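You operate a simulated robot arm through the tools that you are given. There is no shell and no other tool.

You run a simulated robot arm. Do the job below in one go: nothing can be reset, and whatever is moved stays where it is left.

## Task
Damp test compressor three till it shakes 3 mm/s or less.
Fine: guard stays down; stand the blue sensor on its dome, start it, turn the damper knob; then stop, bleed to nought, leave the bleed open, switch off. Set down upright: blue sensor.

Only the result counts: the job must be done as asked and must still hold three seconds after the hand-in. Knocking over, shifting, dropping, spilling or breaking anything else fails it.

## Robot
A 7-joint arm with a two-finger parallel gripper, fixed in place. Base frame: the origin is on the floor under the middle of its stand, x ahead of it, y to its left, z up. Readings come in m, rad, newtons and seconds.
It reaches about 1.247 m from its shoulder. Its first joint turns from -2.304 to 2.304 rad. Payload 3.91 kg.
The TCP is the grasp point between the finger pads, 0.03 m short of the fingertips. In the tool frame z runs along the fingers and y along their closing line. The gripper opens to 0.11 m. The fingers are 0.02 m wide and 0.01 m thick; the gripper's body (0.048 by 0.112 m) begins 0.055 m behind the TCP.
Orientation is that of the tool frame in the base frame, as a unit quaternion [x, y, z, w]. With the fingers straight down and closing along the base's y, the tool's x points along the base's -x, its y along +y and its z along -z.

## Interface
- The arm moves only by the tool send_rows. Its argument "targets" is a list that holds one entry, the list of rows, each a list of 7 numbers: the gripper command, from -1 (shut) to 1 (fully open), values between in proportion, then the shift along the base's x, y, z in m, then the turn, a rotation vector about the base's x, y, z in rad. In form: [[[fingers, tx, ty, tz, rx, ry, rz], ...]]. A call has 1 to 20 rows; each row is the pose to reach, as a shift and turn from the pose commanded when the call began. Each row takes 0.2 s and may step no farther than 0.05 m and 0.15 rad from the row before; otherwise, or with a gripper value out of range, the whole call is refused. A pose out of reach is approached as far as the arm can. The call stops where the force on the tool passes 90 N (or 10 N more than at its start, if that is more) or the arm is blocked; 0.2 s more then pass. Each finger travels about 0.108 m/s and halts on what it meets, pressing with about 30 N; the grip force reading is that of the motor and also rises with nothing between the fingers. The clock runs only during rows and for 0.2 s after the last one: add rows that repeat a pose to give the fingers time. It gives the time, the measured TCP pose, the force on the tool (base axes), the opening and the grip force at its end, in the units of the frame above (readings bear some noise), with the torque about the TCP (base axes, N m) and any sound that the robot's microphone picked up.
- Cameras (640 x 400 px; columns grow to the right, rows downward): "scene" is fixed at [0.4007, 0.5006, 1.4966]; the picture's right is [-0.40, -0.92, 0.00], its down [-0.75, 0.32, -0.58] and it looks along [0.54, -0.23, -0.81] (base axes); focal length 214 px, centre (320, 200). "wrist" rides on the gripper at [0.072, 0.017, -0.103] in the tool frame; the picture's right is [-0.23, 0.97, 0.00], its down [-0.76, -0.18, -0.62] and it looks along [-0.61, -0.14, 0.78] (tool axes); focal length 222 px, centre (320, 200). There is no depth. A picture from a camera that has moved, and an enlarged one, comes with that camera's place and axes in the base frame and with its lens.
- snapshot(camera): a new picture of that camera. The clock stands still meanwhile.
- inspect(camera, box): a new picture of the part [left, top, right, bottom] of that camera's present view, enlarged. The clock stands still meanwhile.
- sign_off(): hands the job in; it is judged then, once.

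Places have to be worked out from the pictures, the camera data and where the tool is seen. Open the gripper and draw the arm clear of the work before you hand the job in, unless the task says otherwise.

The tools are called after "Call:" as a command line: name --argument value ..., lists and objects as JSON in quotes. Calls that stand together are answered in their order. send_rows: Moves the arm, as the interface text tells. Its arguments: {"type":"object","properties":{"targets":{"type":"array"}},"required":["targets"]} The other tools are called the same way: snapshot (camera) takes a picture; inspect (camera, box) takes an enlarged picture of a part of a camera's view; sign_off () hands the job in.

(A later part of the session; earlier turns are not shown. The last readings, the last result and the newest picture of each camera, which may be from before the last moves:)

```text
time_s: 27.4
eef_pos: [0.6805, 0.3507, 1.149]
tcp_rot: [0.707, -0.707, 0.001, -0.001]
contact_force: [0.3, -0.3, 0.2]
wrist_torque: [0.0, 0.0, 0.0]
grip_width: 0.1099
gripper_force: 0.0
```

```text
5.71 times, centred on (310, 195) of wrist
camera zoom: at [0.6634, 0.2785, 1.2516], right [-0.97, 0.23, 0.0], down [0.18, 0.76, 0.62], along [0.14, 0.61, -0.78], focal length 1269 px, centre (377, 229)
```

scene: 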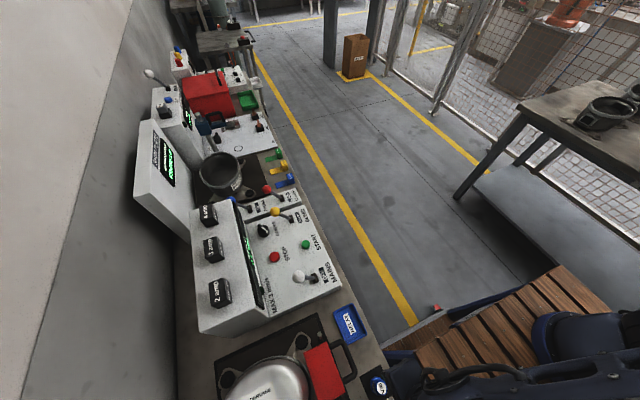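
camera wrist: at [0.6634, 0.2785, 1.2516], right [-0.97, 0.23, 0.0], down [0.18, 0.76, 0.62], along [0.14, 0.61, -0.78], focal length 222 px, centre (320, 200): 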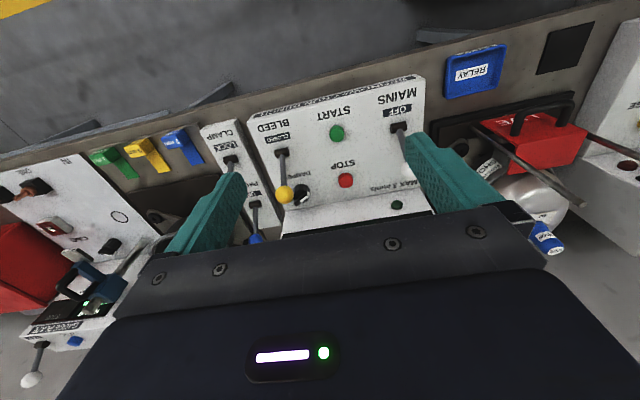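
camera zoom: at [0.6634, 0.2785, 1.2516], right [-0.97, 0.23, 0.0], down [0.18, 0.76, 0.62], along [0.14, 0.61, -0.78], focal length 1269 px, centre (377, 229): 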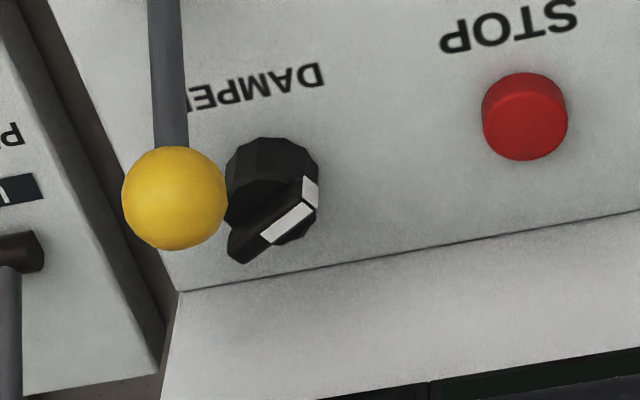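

The knob's pointer bar runs from (0.777,0.546) to its white end (0.747,0.529), top z≈0.907, centre (0.762,0.5375), pointing toward −x/−y (a "minimum" position); the display can be read from the scene camera with strong zoom. First I switch the mains on: closed fingers go behind (+y of) the white ball at (0.566,0.486,0.947).

Call:
send_rows --targets '[[[0, -0.02, 0.03, 0, 0, 0, 0], [-0.5, -0.04, 0.06, -0.01, 0, 0, 0], [-1, -0.06, 0.09, -0.02, 0, 0, 0], [-1, -0.08, 0.12, -0.03, 0, 0, 0], [-1, -0.1, 0.15, -0.04, 0, 0, 0], [-1, -0.115, 0.175, -0.06, 0, 0, 0], [-1, -0.115, 0.175, -0.09, 0, 0, 0], [-1, -0.115, 0.175, -0.09, 0, 0, 0]]]'

Call:
snapshot --camera "wrist"

Call:
inspect --camera "scene" --box '[200, 180, 400, 320]'

```text
time_s: 29.2
eef_pos: [0.5662, 0.5258, 1.058]
tcp_rot: [0.707, -0.707, 0.001, 0.0]
contact_force: [0.0, -0.9, -0.3]
wrist_torque: [-0.03, 0.01, 0.01]
grip_width: 0.0
gripper_force: 30.2
```

```text
taken
camera wrist: at [0.5486, 0.4536, 1.161], right [-0.97, 0.23, 0.0], down [0.18, 0.76, 0.62], along [0.14, 0.61, -0.78], focal length 222 px, centre (320, 200)
```

wrist: 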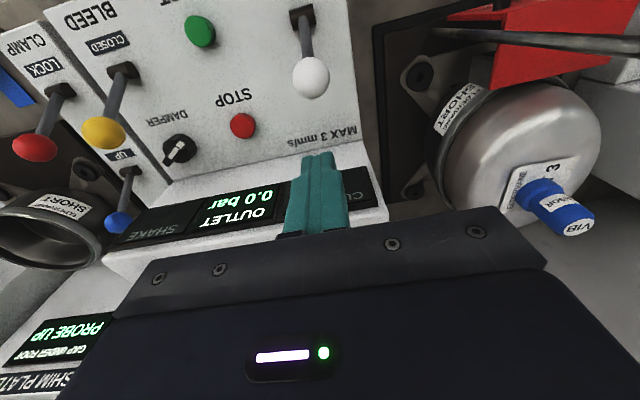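

```text
2.86 times, centred on (300, 250) of scene
camera zoom: at [0.4007, 0.5006, 1.4966], right [-0.4, -0.92, 0.0], down [-0.75, 0.32, -0.58], along [0.54, -0.23, -0.81], focal length 613 px, centre (377, 57)
```

zoom: 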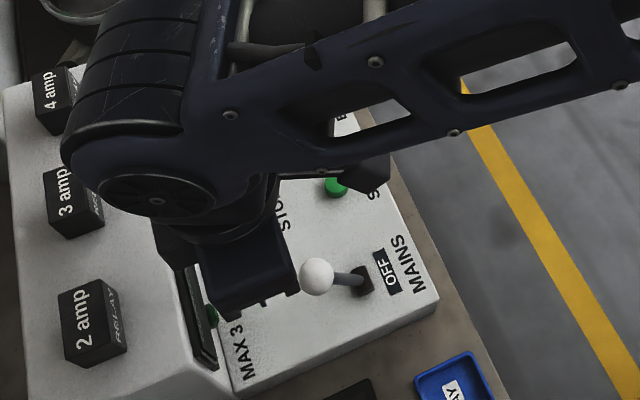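

The ball is confirmed at (0.564,0.487,0.947), radius ≈16 mm; the fingertips are 13 mm behind it. I lower to TCP z≈0.955.

Call:
send_rows --targets '[[[-1, 0, 0.001, -0.035, 0, 0, 0], [-1, 0, 0.001, -0.07, 0, 0, 0], [-1, 0, 0.001, -0.103, 0, 0, 0], [-1, 0, 0.001, -0.103, 0, 0, 0]]]'

Call:
snapshot --camera "wrist"

```text
time_s: 30.2
eef_pos: [0.5649, 0.5264, 0.956]
tcp_rot: [-0.707, 0.707, 0.0, 0.0]
contact_force: [0.4, -0.4, -0.3]
wrist_torque: [0.03, -0.01, 0.01]
grip_width: 0.0002
gripper_force: 30.4
```

```text
taken
camera wrist: at [0.5473, 0.4545, 1.0591], right [-0.97, 0.23, 0.0], down [0.18, 0.76, 0.62], along [0.14, 0.61, -0.78], focal length 222 px, centre (320, 200)
```

wrist: 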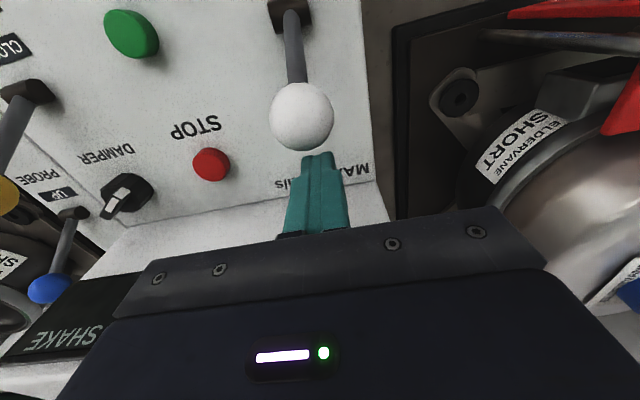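

The fingers are aligned directly behind the ball. I push it toward −y in 1 cm steps.

Call:
send_rows --targets '[[[-1, 0, -0.01, 0, 0, 0, 0], [-1, 0, -0.02, 0, 0, 0, 0], [-1, 0, -0.03, 0, 0, 0, 0], [-1, 0, -0.04, 0, 0, 0, 0], [-1, 0, -0.05, 0, 0, 0, 0], [-1, 0, -0.06, 0, 0, 0, 0]]]'

Call:
snapshot --camera "wrist"

```text
time_s: 31.6
eef_pos: [0.5642, 0.4659, 0.9563]
tcp_rot: [0.707, -0.707, 0.0, -0.001]
contact_force: [-0.3, -0.6, 0.5]
wrist_torque: [-0.01, -0.03, 0.02]
grip_width: 0.0
gripper_force: 30.1
```

```text
taken
camera wrist: at [0.5463, 0.3939, 1.0583], right [-0.97, 0.23, 0.0], down [0.18, 0.76, 0.62], along [0.14, 0.61, -0.78], focal length 222 px, centre (320, 200)
```

wrist: 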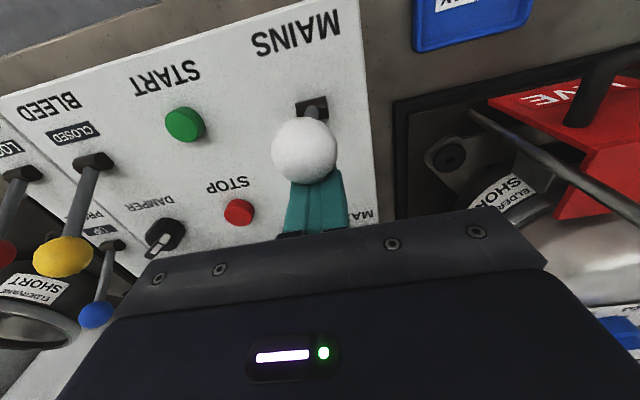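

The lever is near vertical and the "OFF" tag has vanished. I continue pushing the rest of the way.

Call:
send_rows --targets '[[[-1, 0, -0.01, 0, 0, 0, 0], [-1, 0, -0.02, 0, 0, 0, 0], [-1, 0, -0.03, 0, 0, 0, 0]]]'

Call:
snapshot --camera "wrist"

```text
time_s: 32.4
eef_pos: [0.5634, 0.4369, 0.9534]
tcp_rot: [-0.707, 0.707, 0.0, 0.0]
contact_force: [1.3, 0.8, -0.2]
wrist_torque: [-0.03, -0.03, -0.02]
grip_width: 0.0002
gripper_force: 29.9
```

```text
taken
camera wrist: at [0.546, 0.3647, 1.0575], right [-0.97, 0.23, 0.0], down [0.18, 0.76, 0.62], along [0.14, 0.61, -0.78], focal length 222 px, centre (320, 200)
```

wrist: 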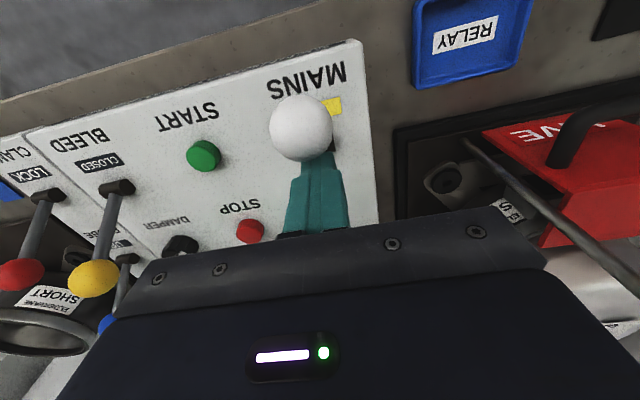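

A yellow "ON" tag shows and the ball has snapped over to y≈0.40. I lift, check the mains tag, and move above START (0.674,0.433).

Call:
send_rows --targets '[[[-1, 0, 0.004, 0.04, 0, 0, 0], [-1, 0, 0.004, 0.08, 0, 0, 0], [-1, 0.03, 0.004, 0.1, 0, 0, 0], [-1, 0.07, 0, 0.1, 0, 0, 0], [-1, 0.11, -0.003, 0.1, 0, 0, 0], [-1, 0.11, -0.003, 0.07, 0, 0, 0], [-1, 0.11, -0.003, 0.07, 0, 0, 0]]]'

Call:
snapshot --camera "wrist"

Call:
inspect --camera "wrist" --box '[240, 40, 480, 220]'

```text
time_s: 34.0
eef_pos: [0.675, 0.4333, 1.0237]
tcp_rot: [0.708, -0.707, 0.001, 0.0]
contact_force: [-0.6, 0.0, 0.4]
wrist_torque: [0.02, 0.04, 0.05]
grip_width: 0.0002
gripper_force: 29.9
```

```text
taken
camera wrist: at [0.6573, 0.3613, 1.1271], right [-0.97, 0.23, 0.0], down [0.18, 0.76, 0.62], along [0.14, 0.61, -0.78], focal length 222 px, centre (320, 200)
```

wrist: 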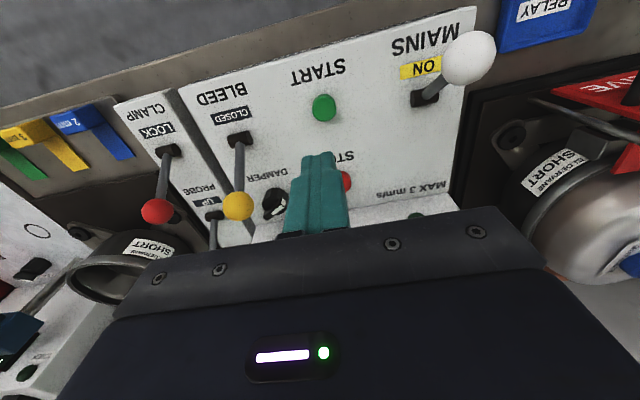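

```text
2.22 times, centred on (360, 130) of wrist
camera zoom: at [0.6573, 0.3613, 1.1271], right [-0.97, 0.23, 0.0], down [0.18, 0.76, 0.62], along [0.14, 0.61, -0.78], focal length 494 px, centre (231, 356)
```

zoom: 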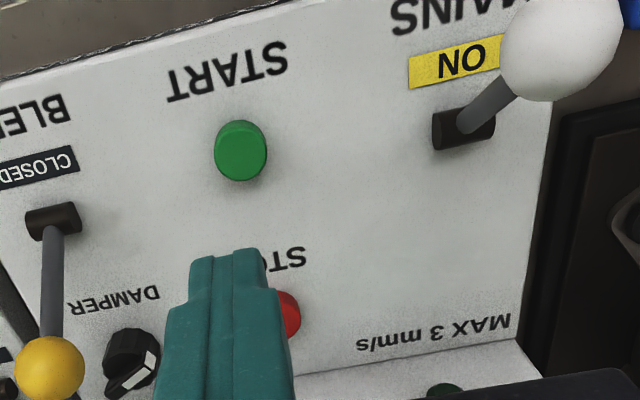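

MAINS reads ON. I descend onto START to just above its cap.

Call:
send_rows --targets '[[[-1, -0.003, -0.001, -0.04, 0, 0, 0], [-1, -0.003, -0.001, -0.08, 0, 0, 0], [-1, -0.003, -0.001, -0.115, 0, 0, 0], [-1, -0.003, -0.001, -0.122, 0, 0, 0], [-1, -0.003, -0.001, -0.126, 0, 0, 0]]]'

Call:
snapshot --camera "wrist"

```text
time_s: 35.2
eef_pos: [0.6724, 0.4315, 0.901]
tcp_rot: [0.707, -0.707, 0.001, -0.002]
contact_force: [2.2, -11.4, 43.3]
wrist_torque: [-0.25, 0.0, 0.15]
grip_width: 0.0002
gripper_force: 29.6
heard: click
```

```text
taken
camera wrist: at [0.6543, 0.3583, 1.0035], right [-0.97, 0.23, 0.0], down [0.18, 0.76, 0.63], along [0.14, 0.61, -0.78], focal length 222 px, centre (320, 200)
```

wrist: 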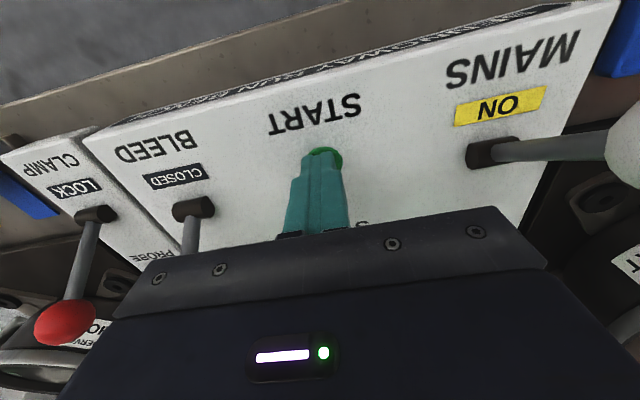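

A click came with ~43 N: START was pressed. I lift away and go to a viewing pose to read the display.

Call:
send_rows --targets '[[[-1, 0, 0, 0.04, 0, 0, 0], [0, 0, 0, 0.09, 0, 0, 0], [1, 0.01, 0, 0.14, 0, 0, 0], [1, 0.02, -0.005, 0.19, 0, 0, 0], [1, 0.03, -0.01, 0.235, 0, 0, 0], [1, 0.04, -0.01, 0.28, 0, 0, 0], [1, 0.04, -0.01, 0.28, 0, 0, 0]]]'

Call:
snapshot --camera "wrist"

Call:
inspect --camera "wrist" --box '[230, 110, 420, 230]'

Call:
snapshot --camera "scene"

```text
refused: row 3 steps farther than a row can; nothing moved
```

```text
taken
camera wrist: at [0.6543, 0.3583, 1.0035], right [-0.97, 0.23, 0.0], down [0.18, 0.76, 0.63], along [0.14, 0.61, -0.78], focal length 222 px, centre (320, 200)
```

wrist: 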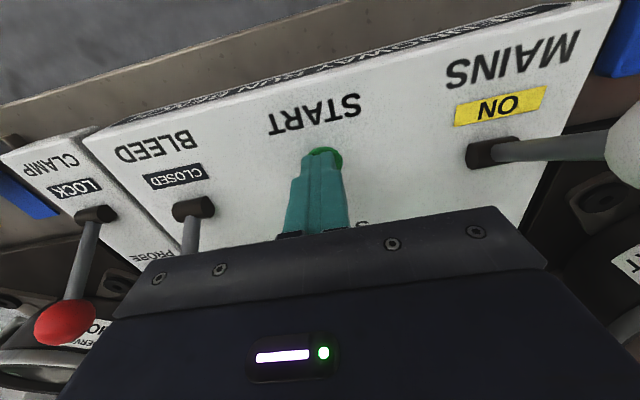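

```text
3.33 times, centred on (325, 170) of wrist
camera zoom: at [0.6543, 0.3583, 1.0035], right [-0.97, 0.23, 0.0], down [0.18, 0.76, 0.63], along [0.14, 0.61, -0.78], focal length 740 px, centre (303, 300)
```

zoom: 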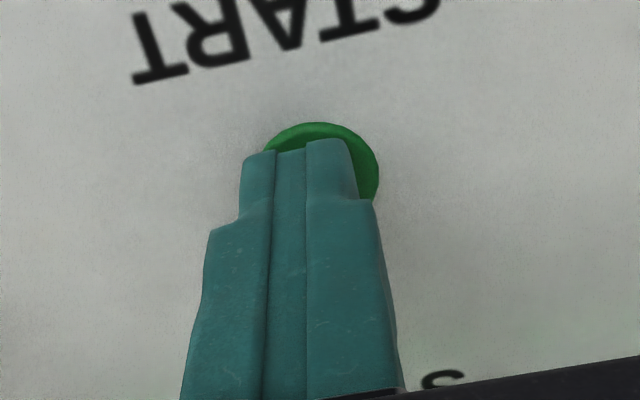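

```text
taken
```

scene: 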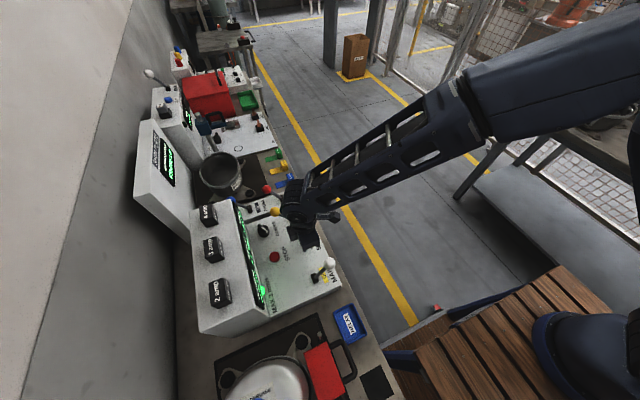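

The run lamp and display are lit green now: the compressor has started. I resend the retreat with shorter steps.

Call:
send_rows --targets '[[[-1, 0, 0, 0.04, 0, 0, 0], [0, 0, 0, 0.085, 0, 0, 0], [1, 0.01, 0, 0.13, 0, 0, 0], [1, 0.02, -0.005, 0.175, 0, 0, 0], [1, 0.03, -0.01, 0.22, 0, 0, 0], [1, 0.04, -0.01, 0.265, 0, 0, 0], [1, 0.04, -0.01, 0.265, 0, 0, 0]]]'

Call:
inspect --camera "wrist" --box '[230, 110, 420, 230]'

Call:
inspect --camera "scene" --box '[225, 195, 275, 245]'

Call:
inspect --camera "scene" --box '[230, 230, 290, 310]'

```text
time_s: 36.8
eef_pos: [0.7091, 0.4232, 1.1635]
tcp_rot: [0.707, -0.707, -0.001, -0.001]
contact_force: [0.0, 0.5, 0.4]
wrist_torque: [0.0, 0.0, 0.0]
grip_width: 0.1103
gripper_force: 0.0
```

```text
3.33 times, centred on (325, 170) of wrist
camera zoom: at [0.6918, 0.3513, 1.2674], right [-0.97, 0.23, 0.0], down [0.18, 0.76, 0.62], along [0.14, 0.61, -0.78], focal length 740 px, centre (303, 300)
```

zoom: 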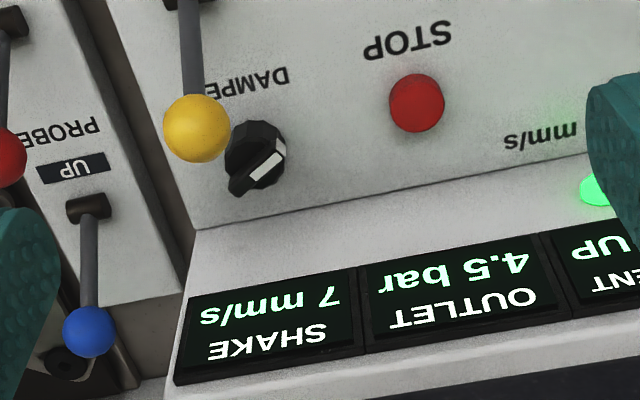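

```text
8.00 times, centred on (250, 220) of scene
camera zoom: at [0.4007, 0.5006, 1.4966], right [-0.4, -0.92, 0.0], down [-0.75, 0.32, -0.58], along [0.54, -0.23, -0.81], focal length 1716 px, centre (880, 40)
```

zoom: 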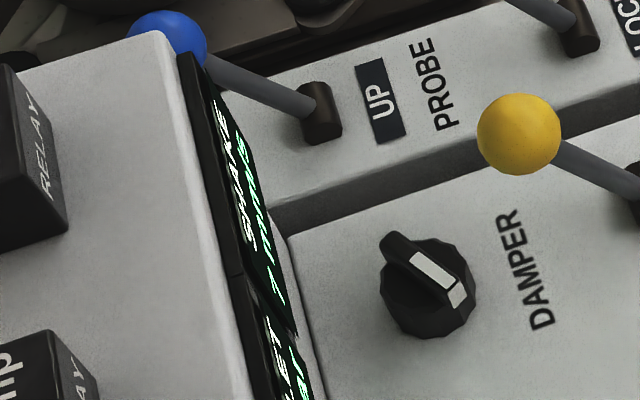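

```text
5.00 times, centred on (260, 270) of scene
camera zoom: at [0.4007, 0.5006, 1.4966], right [-0.4, -0.92, 0.0], down [-0.75, 0.32, -0.58], along [0.54, -0.23, -0.81], focal length 1072 px, centre (620, -150)
```

zoom: 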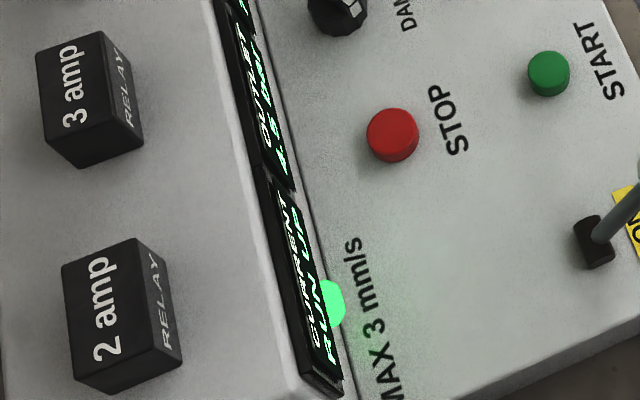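

The display reads SHAKE 7 mm/s, OUTLET 4.5 bar, CURRENT "RUN UP". Knob bar: centre (0.761,0.537), pointing at about 210°, so I turn to yaw 30° to straddle the bar with 30 mm opening (to stay clear of the bleed ball) and hover above it.

Call:
send_rows --targets '[[[0.3, 0.008, 0.015, -0.01, 0, 0, -0.13], [-0.2, 0.016, 0.03, -0.02, 0, 0, -0.262], [-0.45, 0.024, 0.046, -0.03, 0, 0, -0.393], [-0.45, 0.032, 0.062, -0.045, 0, 0, -0.524], [-0.45, 0.039, 0.078, -0.06, 0, 0, -0.655], [-0.45, 0.046, 0.094, -0.08, 0, 0, -0.785], [-0.45, 0.05, 0.108, -0.1, 0, 0, -0.916], [-0.45, 0.05, 0.115, -0.13, 0, 0, -1.047], [-0.45, 0.05, 0.115, -0.145, 0, 0, -1.047], [-0.45, 0.05, 0.115, -0.145, 0, 0, -1.047]]]'

Call:
snapshot --camera "wrist"

Call:
inspect --camera "wrist" --box '[250, 60, 400, 200]'

Call:
snapshot --camera "scene"

```text
time_s: 39.0
eef_pos: [0.7621, 0.5379, 1.017]
tcp_rot: [-0.259, 0.966, 0.0, -0.001]
contact_force: [0.2, -0.3, 0.2]
wrist_torque: [0.0, 0.02, 0.02]
grip_width: 0.0306
gripper_force: 0.0
```

```text
taken
camera wrist: at [0.6897, 0.5172, 1.1203], right [-0.29, 0.96, 0.0], down [0.75, 0.23, 0.62], along [0.6, 0.18, -0.78], focal length 222 px, centre (320, 200)
```

wrist: 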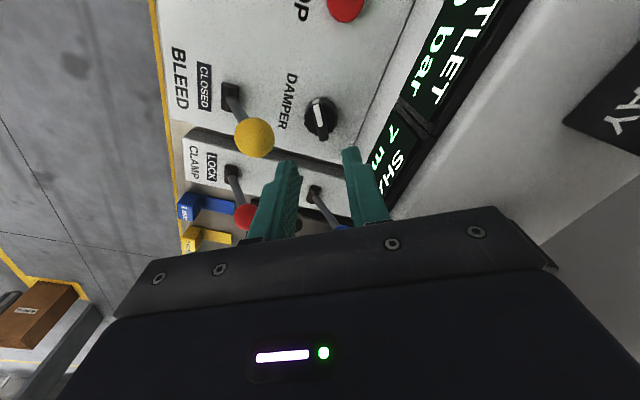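

```text
2.86 times, centred on (325, 130) of wrist
camera zoom: at [0.6897, 0.5172, 1.1203], right [-0.29, 0.96, 0.0], down [0.75, 0.23, 0.62], along [0.6, 0.18, -0.78], focal length 635 px, centre (306, 400)
```

zoom: 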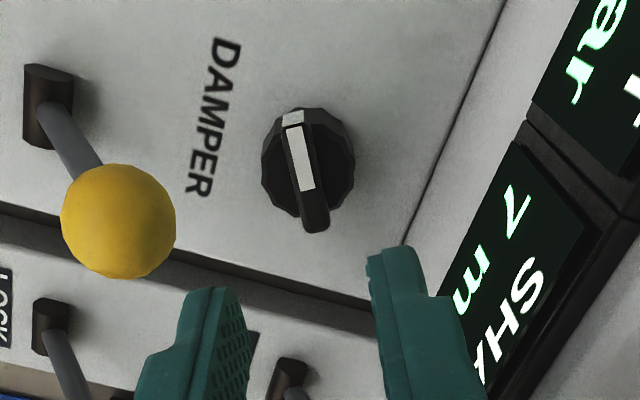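

```text
taken
```

scene: 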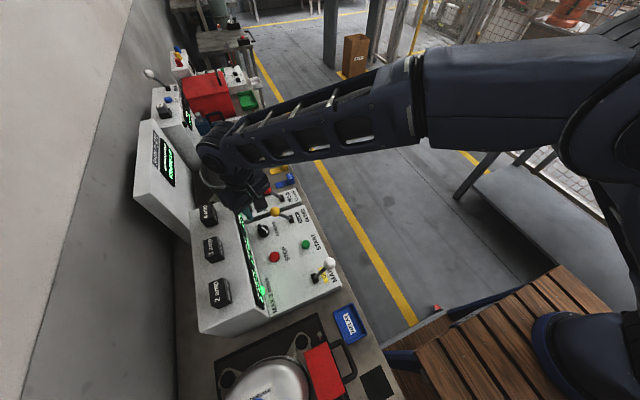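

The bar is squarely aligned between the fingers (centre within 1–2 mm, angle matches). I descend so the tips flank the bar at z≈0.895 and then close.

Call:
send_rows --targets '[[[-0.45, -0.001, 0, -0.04, 0, 0, 0], [-0.45, -0.001, 0, -0.075, 0, 0, 0], [-0.45, -0.001, 0, -0.092, 0, 0, 0], [-0.45, -0.001, 0, -0.092, 0, 0, 0]]]'

Call:
inspect --camera "wrist" --box '[250, 60, 400, 230]'

Call:
inspect --camera "scene" --box '[215, 185, 295, 265]'

```text
time_s: 39.6
eef_pos: [0.7643, 0.5427, 0.9638]
tcp_rot: [-0.258, 0.966, 0.007, 0.012]
contact_force: [6.2, 4.5, 25.4]
wrist_torque: [0.88, 1.06, -0.39]
grip_width: 0.0303
gripper_force: 0.0
stopped in row 3: the force on the tool passed its limit at 121 N (the readings are from after the stop); the commanded pose is now the measured one
```

```text
2.35 times, centred on (325, 145) of wrist
camera zoom: at [0.69, 0.5204, 1.0657], right [-0.29, 0.96, 0.01], down [0.74, 0.21, 0.64], along [0.61, 0.2, -0.77], focal length 523 px, centre (308, 329)
```

zoom: 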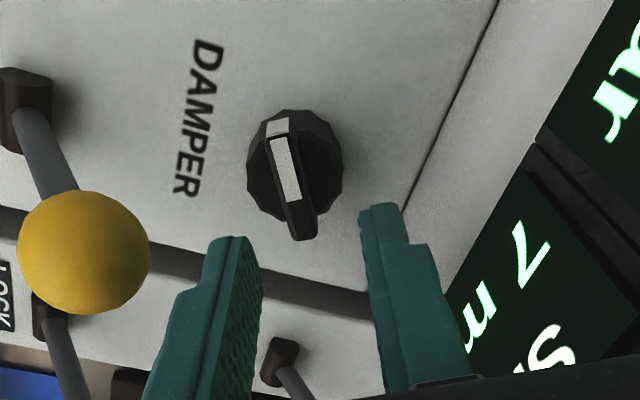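

```text
5.00 times, centred on (255, 225) of scene
camera zoom: at [0.4007, 0.5006, 1.4966], right [-0.4, -0.92, 0.0], down [-0.75, 0.32, -0.58], along [0.54, -0.23, -0.81], focal length 1072 px, centre (645, 75)
```

zoom: 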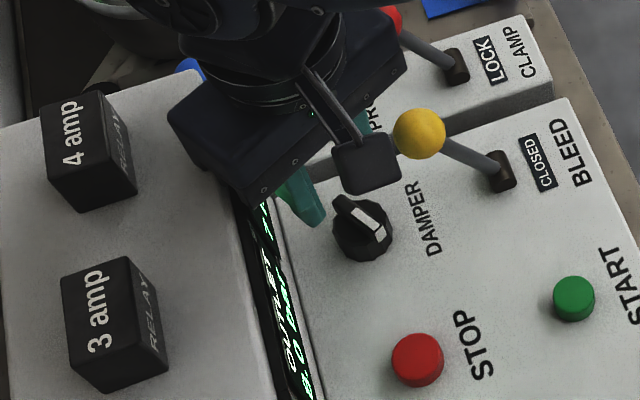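

The body's end hit the top edge of the display box (box top is ≈1.02, higher than I judged), so a bar grip at yaw 30° is impossible with a vertical tool. I back up, correct the slight tilt, and check nothing was disturbed.

Call:
send_rows --targets '[[[-0.45, 0, -0.002, 0.02, 0, 0, 0], [-0.45, -0.002, -0.004, 0.05, -0.01, 0.01, 0], [-0.45, -0.002, -0.004, 0.08, -0.0198, 0.0196, 0.002], [-0.45, -0.002, -0.004, 0.08, -0.0198, 0.0196, 0.002]]]'

Call:
inspect --camera "scene" --box '[190, 185, 350, 325]'

Call:
snapshot --camera "wrist"

```text
time_s: 40.6
eef_pos: [0.7603, 0.5385, 1.04]
tcp_rot: [-0.26, 0.966, -0.001, -0.004]
contact_force: [-0.4, 0.2, -0.9]
wrist_torque: [-0.01, 0.01, -0.02]
grip_width: 0.0302
gripper_force: 0.0
```

```text
2.86 times, centred on (270, 255) of scene
camera zoom: at [0.4007, 0.5006, 1.4966], right [-0.4, -0.92, 0.0], down [-0.75, 0.32, -0.58], along [0.54, -0.23, -0.81], focal length 613 px, centre (463, 43)
```

zoom: 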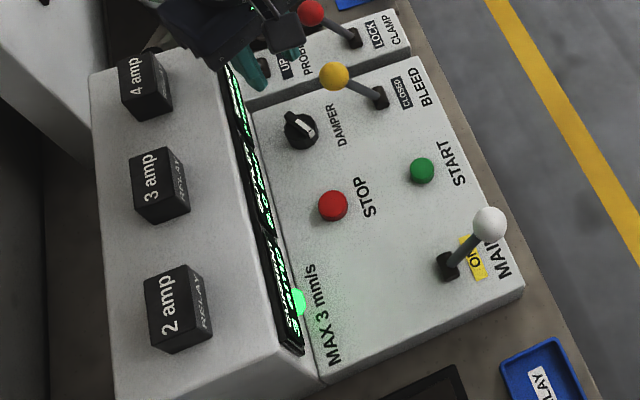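

```text
taken
camera wrist: at [0.6896, 0.5174, 1.1448], right [-0.29, 0.96, 0.0], down [0.75, 0.23, 0.62], along [0.59, 0.18, -0.79], focal length 222 px, centre (320, 200)
```

wrist: 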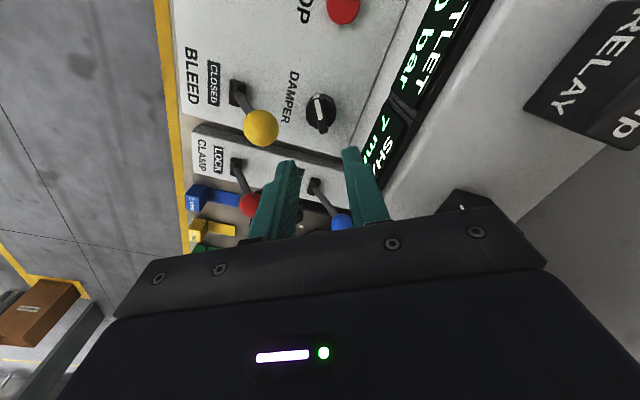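

Nothing was disturbed; the display face is vertical at y≈0.583 with top at z≈1.02. So I'll grip the knob's round body instead with the tool near yaw 90° (range ~75–105° fits in front of the face). I turn to yaw 105° above the knob, fingers at 50 mm.

Call:
send_rows --targets '[[[-0.09, 0, 0, 0, 0, 0, 0.145], [-0.09, 0, 0, 0, 0, 0, 0.29], [-0.09, 0, 0, 0, 0, 0, 0.435], [-0.09, 0, 0, 0, 0, 0, 0.58], [-0.09, 0, 0, 0, 0, 0, 0.725], [-0.09, 0, 0, 0, 0, 0, 0.87], [-0.09, 0, 0, 0, 0, 0, 1.015], [-0.09, 0, 0, 0, 0, 0, 1.16], [-0.09, 0, 0, 0, 0, 0, 1.305], [-0.09, 0, 0, 0, 0, 0, 1.305]]]'

Call:
snapshot --camera "wrist"

Call:
inspect --camera "wrist" --box '[250, 60, 400, 200]'

Call:
inspect --camera "scene" --box '[190, 185, 350, 325]'

```text
time_s: 42.8
eef_pos: [0.7614, 0.539, 1.0411]
tcp_rot: [0.793, -0.61, 0.004, 0.002]
contact_force: [-0.9, 0.4, 0.5]
wrist_torque: [-0.01, 0.0, 0.0]
grip_width: 0.05
gripper_force: 0.1
```

```text
taken
camera wrist: at [0.7624, 0.4651, 1.1442], right [-1.0, -0.03, 0.0], down [-0.03, 0.79, 0.62], along [-0.02, 0.62, -0.79], focal length 222 px, centre (320, 200)
```

wrist: 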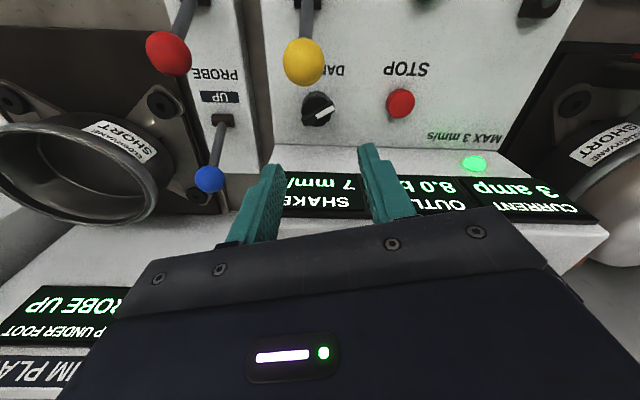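

```text
2.86 times, centred on (325, 130) of wrist
camera zoom: at [0.7624, 0.4651, 1.1442], right [-1.0, -0.03, 0.0], down [-0.03, 0.79, 0.62], along [-0.02, 0.62, -0.79], focal length 635 px, centre (306, 400)
```

zoom: 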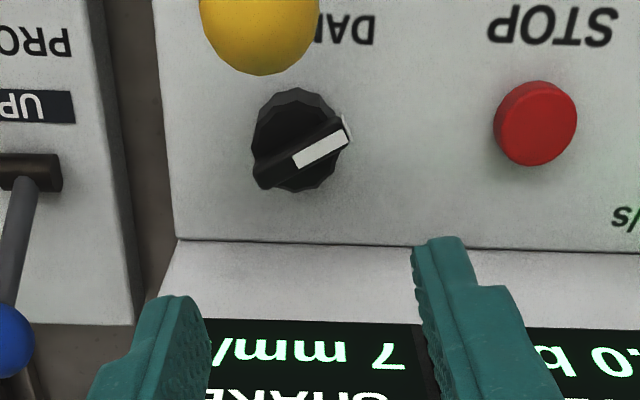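

```text
2.86 times, centred on (270, 255) of scene
camera zoom: at [0.4007, 0.5006, 1.4966], right [-0.4, -0.92, 0.0], down [-0.75, 0.32, -0.58], along [0.54, -0.23, -0.81], focal length 613 px, centre (463, 43)
```

zoom: 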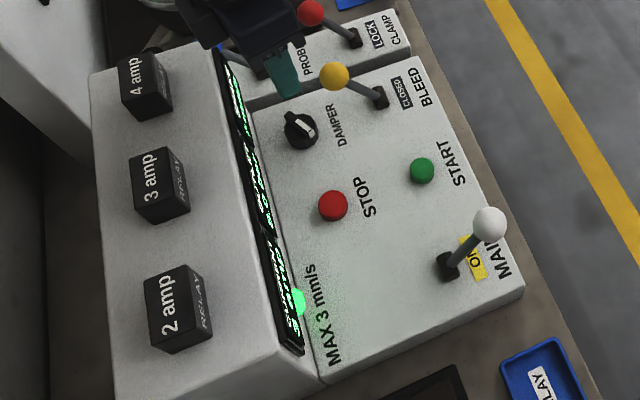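

From here the display reads SHAKE 7 mm/s, OUTLET 8.0 bar, CURRENT 3 amp, and the knob is centred between the fingers. I descend around the knob's round body with yaw 103° and a small −y offset for clearance to the display face.

Call:
send_rows --targets '[[[-0.18, 0, -0.002, -0.03, 0, 0, -0.03], [-0.18, 0, -0.002, -0.06, 0, 0, -0.03], [-0.18, 0, -0.002, -0.075, 0, 0, -0.03], [-0.18, 0, -0.002, -0.09, 0, 0, -0.03]]]'

Call:
snapshot --camera "wrist"

Call:
inspect --camera "scene" --box '[215, 185, 295, 265]'

```text
time_s: 43.8
eef_pos: [0.7619, 0.536, 0.9511]
tcp_rot: [0.783, -0.622, 0.002, 0.001]
contact_force: [-1.5, -2.2, 11.1]
wrist_torque: [0.65, -0.11, 0.07]
grip_width: 0.045
gripper_force: 0.1
```

```text
taken
camera wrist: at [0.7611, 0.4636, 1.0549], right [-1.0, 0.0, 0.0], down [0.0, 0.78, 0.62], along [0.0, 0.62, -0.78], focal length 222 px, centre (320, 200)
```

wrist: 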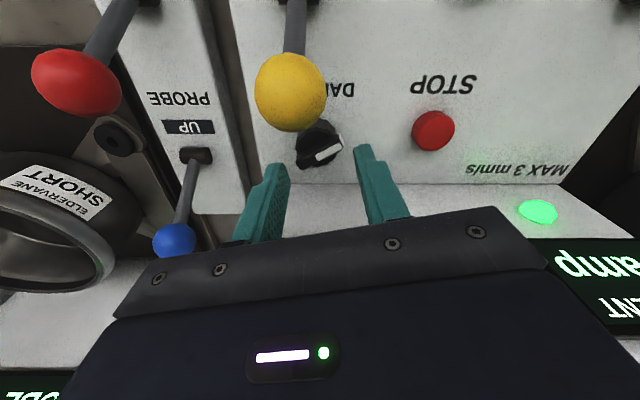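

```text
5.00 times, centred on (255, 225) of scene
camera zoom: at [0.4007, 0.5006, 1.4966], right [-0.4, -0.92, 0.0], down [-0.75, 0.32, -0.58], along [0.54, -0.23, -0.81], focal length 1072 px, centre (645, 75)
```

zoom: 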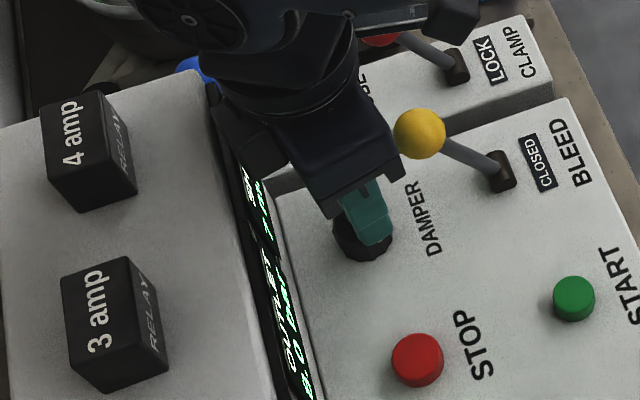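

A light contact (11 N) shows something on the gripper's rear, ~47 mm off-axis, resting on the display's top edge. I back up and instead will lean the tool ~12° toward −y about the closing axis, giving clearance to both the display and the bleed ball; first raise and set yaw 115°.

Call:
send_rows --targets '[[[-0.18, 0, -0.002, 0.03, 0, 0, 0], [-0.18, 0, 0, 0.07, 0, 0, 0.1], [-0.18, -0.001, 0.0025, 0.1, 0, 0, 0.2077], [-0.18, -0.001, 0.0025, 0.1, 0, 0, 0.2077]]]'

Call:
inspect --camera "scene" --box '[190, 185, 350, 325]'

```text
time_s: 44.8
eef_pos: [0.7613, 0.5403, 1.0502]
tcp_rot: [0.844, -0.536, 0.002, 0.001]
contact_force: [0.4, 0.1, 0.2]
wrist_torque: [0.0, 0.0, -0.03]
grip_width: 0.0451
gripper_force: 0.0
```

```text
2.86 times, centred on (270, 255) of scene
camera zoom: at [0.4007, 0.5006, 1.4966], right [-0.4, -0.92, 0.0], down [-0.75, 0.32, -0.58], along [0.54, -0.23, -0.81], focal length 613 px, centre (463, 43)
```

zoom: 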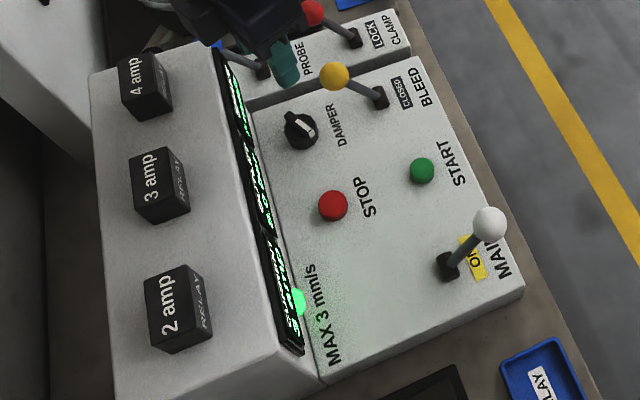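

Yaw 115° set. Now I add the 12° lean about the closing axis and descend part-way for a check.

Call:
send_rows --targets '[[[-0.18, 0, -0.001, 0, 0.095, 0.0443, 0], [-0.18, 0, -0.001, -0.02, 0.1898, 0.0885, 0], [-0.18, 0, -0.001, -0.05, 0.1898, 0.0885, 0], [-0.18, 0, -0.001, -0.08, 0.1898, 0.0885, 0], [-0.18, 0, -0.001, -0.08, 0.1898, 0.0885, 0]]]'

Call:
snapshot --camera "wrist"

Call:
inspect --camera "wrist" --box '[250, 80, 400, 220]'

Call:
inspect --camera "scene" --box '[215, 185, 295, 265]'

```text
time_s: 46.0
eef_pos: [0.7602, 0.5388, 0.9721]
tcp_rot: [0.839, -0.534, -0.087, -0.055]
contact_force: [0.5, 0.0, 0.6]
wrist_torque: [0.01, 0.01, 0.02]
grip_width: 0.0452
gripper_force: 0.1
```

```text
taken
camera wrist: at [0.7843, 0.4499, 1.0585], right [-0.98, -0.21, 0.05], down [-0.1, 0.64, 0.76], along [-0.19, 0.74, -0.64], focal length 222 px, centre (320, 200)
```

wrist: 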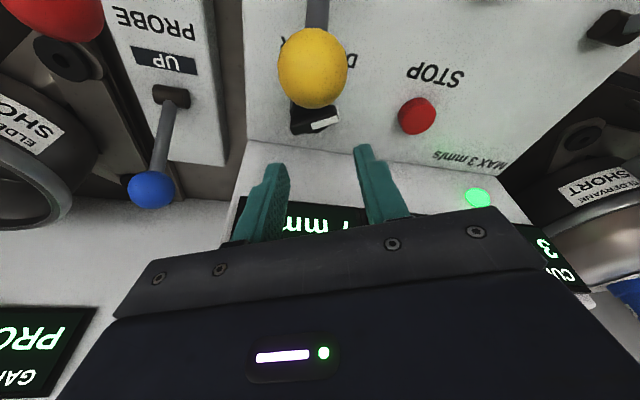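

```text
2.86 times, centred on (325, 150) of wrist
camera zoom: at [0.7843, 0.4499, 1.0585], right [-0.98, -0.21, 0.05], down [-0.1, 0.64, 0.76], along [-0.19, 0.74, -0.64], focal length 635 px, centre (306, 343)
```

zoom: 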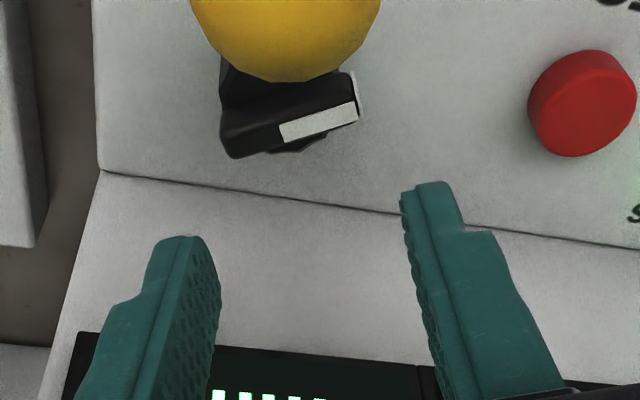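

```text
5.00 times, centred on (255, 225) of scene
camera zoom: at [0.4007, 0.5006, 1.4966], right [-0.4, -0.92, 0.0], down [-0.75, 0.32, -0.58], along [0.54, -0.23, -0.81], focal length 1072 px, centre (645, 75)
```

zoom: 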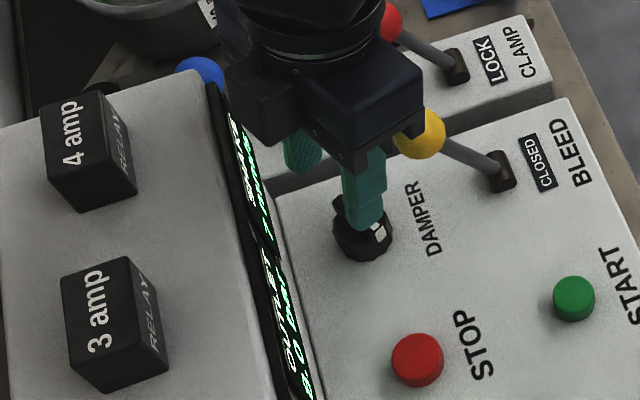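

The knob centre reads (0.7616, 0.539), right under the TCP. I descend the last 6 cm around it.

Call:
send_rows --targets '[[[-0.18, 0.001, 0, -0.025, 0, 0, 0], [-0.18, 0.001, 0, -0.045, 0, 0, 0], [-0.18, 0.001, 0, -0.055, 0, 0, 0]]]'

Call:
snapshot --camera "wrist"

Call:
inspect --camera "scene" --box '[215, 185, 295, 265]'

```text
time_s: 46.8
eef_pos: [0.7611, 0.5388, 0.9166]
tcp_rot: [0.839, -0.535, -0.086, -0.054]
contact_force: [0.3, -0.3, -0.4]
wrist_torque: [0.0, -0.01, -0.03]
grip_width: 0.0454
gripper_force: 0.1
```

```text
taken
camera wrist: at [0.7841, 0.4486, 1.0022], right [-0.98, -0.21, 0.05], down [-0.1, 0.64, 0.76], along [-0.19, 0.74, -0.64], focal length 222 px, centre (320, 200)
```

wrist: 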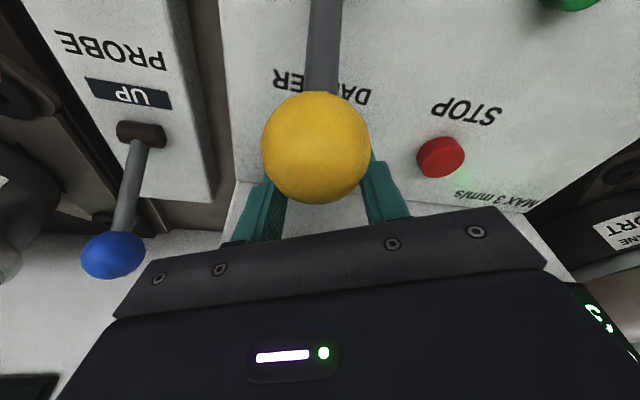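

```text
5.00 times, centred on (255, 225) of scene
camera zoom: at [0.4007, 0.5006, 1.4966], right [-0.4, -0.92, 0.0], down [-0.75, 0.32, -0.58], along [0.54, -0.23, -0.81], focal length 1072 px, centre (645, 75)
```

zoom: 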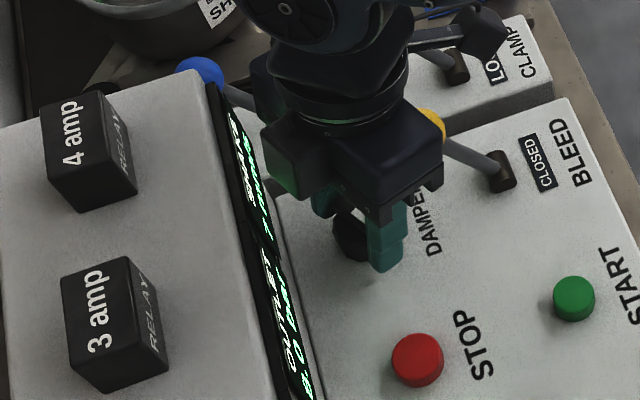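

Free of contact. I lower 4 mm more and close on the knob.

Call:
send_rows --targets '[[[-0.18, 0, 0, -0.004, 0, 0, 0], [-0.35, 0, 0, -0.004, 0, 0, 0], [-0.6, 0, 0, -0.004, 0, 0, 0], [-1, 0, 0, -0.004, 0, 0, 0], [-1, 0, 0, -0.004, 0, 0, 0]]]'

```text
time_s: 48.0
eef_pos: [0.7637, 0.537, 0.9116]
tcp_rot: [0.839, -0.535, -0.084, -0.056]
contact_force: [36.5, 9.6, 2.5]
wrist_torque: [0.51, -0.44, -0.09]
grip_width: 0.0377
gripper_force: 45.1
```

One finger met the knob first (side force 37 N along the closing line), so the knob's axis is ~2–3 mm further along it. I shift the tool that way to centre and keep closing.

Call:
send_rows --targets '[[[-1, 0.0013, 0.0006, 0, 0, 0, 0], [-1, 0.0026, 0.0012, 0, 0, 0, 0], [-1, 0.0026, 0.0012, 0, 0, 0, 0]]]'

```text
time_s: 48.8
eef_pos: [0.7638, 0.5376, 0.9137]
tcp_rot: [0.839, -0.535, -0.085, -0.054]
contact_force: [16.7, -19.1, 18.0]
wrist_torque: [-0.6, -0.24, -0.01]
grip_width: 0.0378
gripper_force: 44.7
```

The grip is on the knob at 37.8 mm; residual side forces ~20 N. I relax them with a small shift before turning.

Call:
send_rows --targets '[[[-1, -0.0008, -0.002, 0.001, 0, 0, 0], [-1, -0.0008, -0.002, 0.001, 0, 0, 0]]]'

Call:
inspect --camera "scene" --box '[215, 185, 295, 265]'

Call:
snapshot --camera "wrist"

```text
time_s: 49.4
eef_pos: [0.7642, 0.5372, 0.9125]
tcp_rot: [0.839, -0.535, -0.085, -0.056]
contact_force: [31.9, 10.4, 1.4]
wrist_torque: [0.04, -0.81, -0.04]
grip_width: 0.0377
gripper_force: 44.8
```

```text
5.00 times, centred on (255, 225) of scene
camera zoom: at [0.4007, 0.5006, 1.4966], right [-0.4, -0.92, 0.0], down [-0.75, 0.32, -0.58], along [0.54, -0.23, -0.81], focal length 1072 px, centre (645, 75)
```

zoom: 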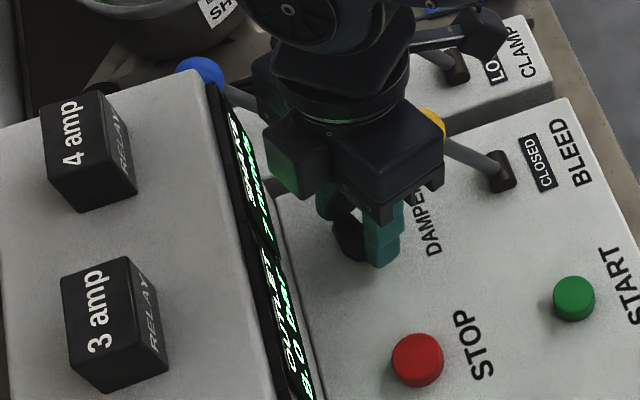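

```text
taken
camera wrist: at [0.7864, 0.448, 0.9985], right [-0.98, -0.21, 0.04], down [-0.1, 0.64, 0.77], along [-0.19, 0.74, -0.64], focal length 222 px, centre (320, 200)
```

wrist: 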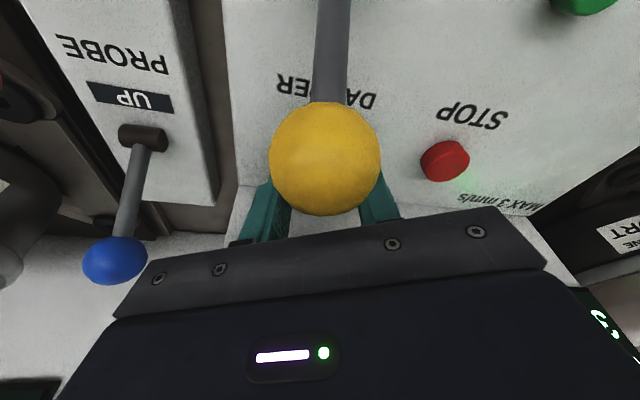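

Both fingers are clamped on the knob with the arm pulling ~32 N along +x; I shift about 2 mm to neutralise that.

Call:
send_rows --targets '[[[-1, 0.0018, 0.0006, 0, 0, 0, 0], [-1, 0.0018, 0.0006, 0, 0, 0, 0]]]'

```text
time_s: 50.0
eef_pos: [0.7651, 0.5377, 0.9131]
tcp_rot: [0.84, -0.533, -0.086, -0.054]
contact_force: [7.1, -0.1, 1.1]
wrist_torque: [1.22, -0.2, 0.0]
grip_width: 0.038
gripper_force: 45.2
```

Forces are near zero. I turn the knob clockwise by ~17° as a first step and read the result.

Call:
send_rows --targets '[[[-1, 0.0003, 0, 0, 0, 0, -0.1], [-1, 0.0003, 0, 0, 0, 0, -0.2], [-1, 0.0003, 0, 0, 0, 0, -0.3], [-1, 0.0003, 0, 0, 0, 0, -0.3]]]'

Call:
inspect --camera "scene" --box '[215, 185, 295, 265]'

Call:
inspect --camera "scene" --box '[232, 200, 262, 230]'

```text
time_s: 51.0
eef_pos: [0.7633, 0.5385, 0.912]
tcp_rot: [0.75, -0.654, -0.077, -0.067]
contact_force: [-15.4, -2.4, -5.3]
wrist_torque: [-1.11, -0.3, 0.02]
grip_width: 0.0379
gripper_force: 44.9
```

```text
5.00 times, centred on (255, 225) of scene
camera zoom: at [0.4007, 0.5006, 1.4966], right [-0.4, -0.92, 0.0], down [-0.75, 0.32, -0.58], along [0.54, -0.23, -0.81], focal length 1072 px, centre (645, 75)
```

zoom: 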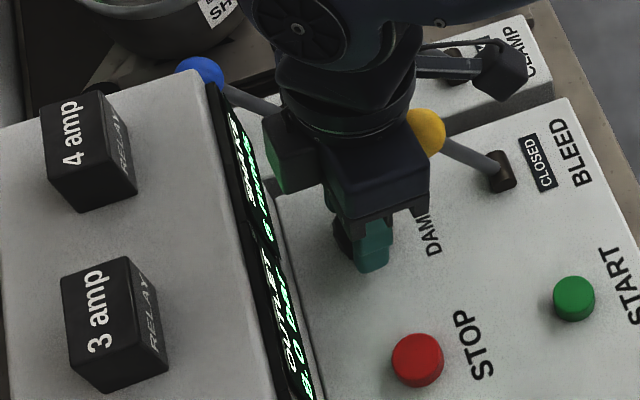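

```text
13.33 times, centred on (247, 215) of scene
camera zoom: at [0.4007, 0.5006, 1.4966], right [-0.4, -0.92, 0.0], down [-0.75, 0.32, -0.58], along [0.54, -0.23, -0.81], focal length 2860 px, centre (1293, 0)
```

zoom: 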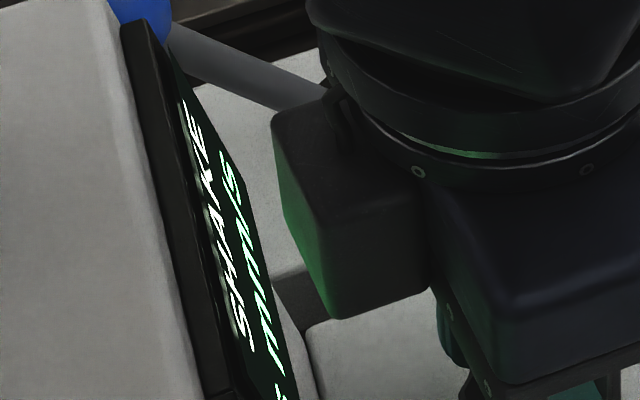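

The knob is turning. I zoom on the digit of the SHAKE display.

Call:
inspect --camera "scene" --box '[248, 210, 278, 240]'

```text
13.33 times, centred on (263, 225) of scene
camera zoom: at [0.4007, 0.5006, 1.4966], right [-0.4, -0.92, 0.0], down [-0.75, 0.32, -0.58], along [0.54, -0.23, -0.81], focal length 2860 px, centre (1080, -133)
```

zoom: 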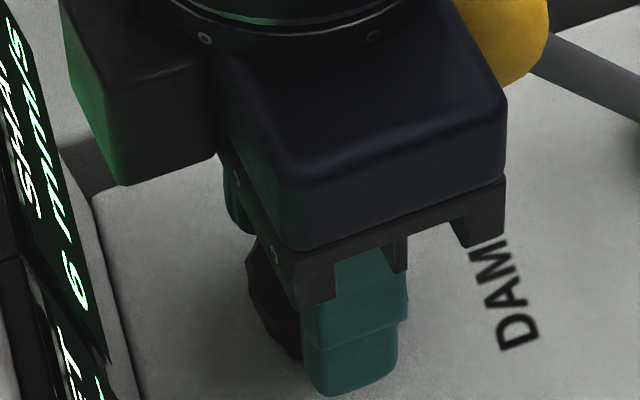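

The display now reads 6 mm/s, so clockwise is right (≈1 mm/s per ~17°). I continue clockwise with a small centring correction.

Call:
send_rows --targets '[[[-1, -0.0008, 0, 0, 0, 0, -0.08], [-1, -0.0008, 0, 0, 0, 0, -0.16], [-1, -0.001, 0, 0, 0, 0, -0.24], [-1, -0.001, 0, 0, 0, 0, -0.24]]]'

Call:
inspect --camera "scene" --box '[228, 200, 278, 250]'

```text
time_s: 52.0
eef_pos: [0.7631, 0.54, 0.9138]
tcp_rot: [-0.667, 0.738, 0.068, 0.074]
contact_force: [-21.8, 6.8, -10.3]
wrist_torque: [0.61, -0.14, 0.06]
grip_width: 0.0378
gripper_force: 44.8
```

```text
8.00 times, centred on (253, 225) of scene
camera zoom: at [0.4007, 0.5006, 1.4966], right [-0.4, -0.92, 0.0], down [-0.75, 0.32, -0.58], along [0.54, -0.23, -0.81], focal length 1716 px, centre (856, 0)
```

zoom: 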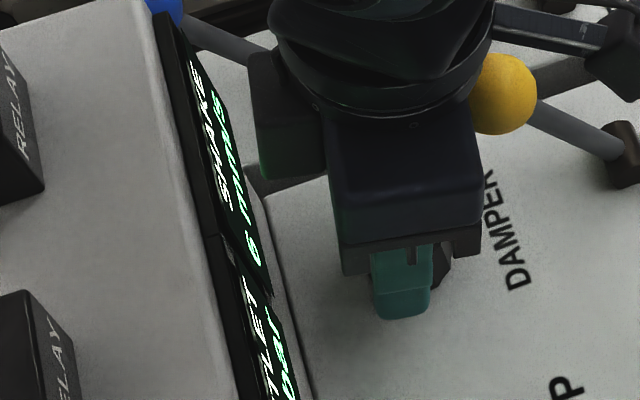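

I zoom in on the digit.

Call:
inspect --camera "scene" --box '[236, 216, 260, 240]'

Call:
snapshot --camera "wrist"

```text
16.00 times, centred on (248, 228) of scene
camera zoom: at [0.4007, 0.5006, 1.4966], right [-0.4, -0.92, 0.0], down [-0.75, 0.32, -0.58], along [0.54, -0.23, -0.81], focal length 3432 px, centre (1472, -248)
```

zoom: 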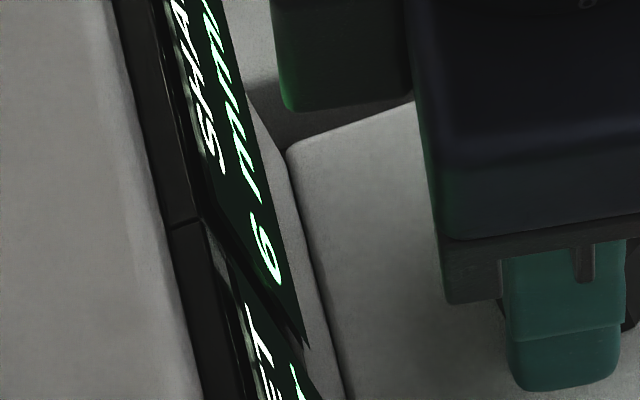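

```text
taken
camera wrist: at [0.736, 0.4499, 0.9988], right [-0.95, 0.32, 0.05], down [0.24, 0.6, 0.76], along [0.22, 0.73, -0.64], focal length 222 px, centre (320, 200)
```

wrist: 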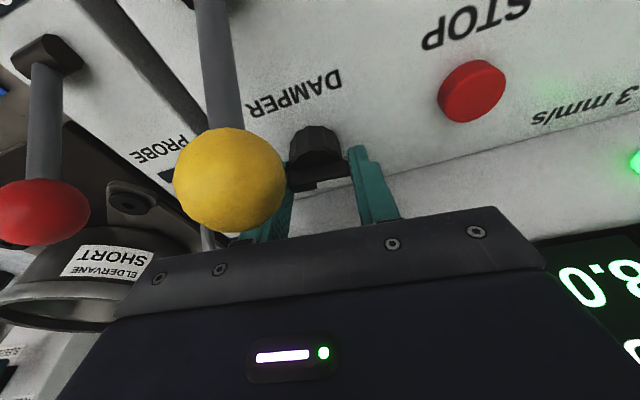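

Still "6". I check in the wrist view how the knob's bar sits between the fingers.

Call:
inspect --camera "wrist" --box '[250, 100, 400, 230]'

```text
3.08 times, centred on (325, 165) of wrist
camera zoom: at [0.736, 0.4499, 0.9988], right [-0.95, 0.32, 0.05], down [0.24, 0.6, 0.76], along [0.22, 0.73, -0.64], focal length 684 px, centre (305, 308)
```

zoom: 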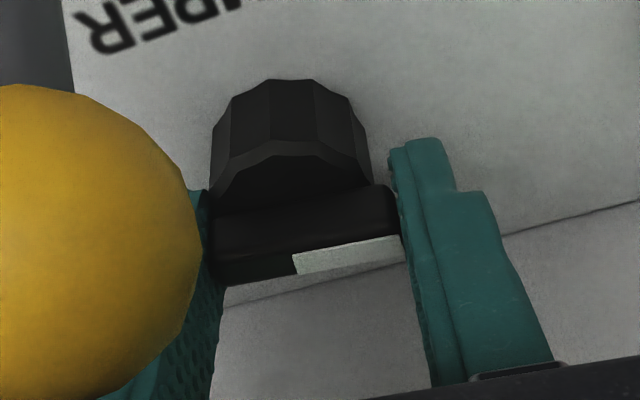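

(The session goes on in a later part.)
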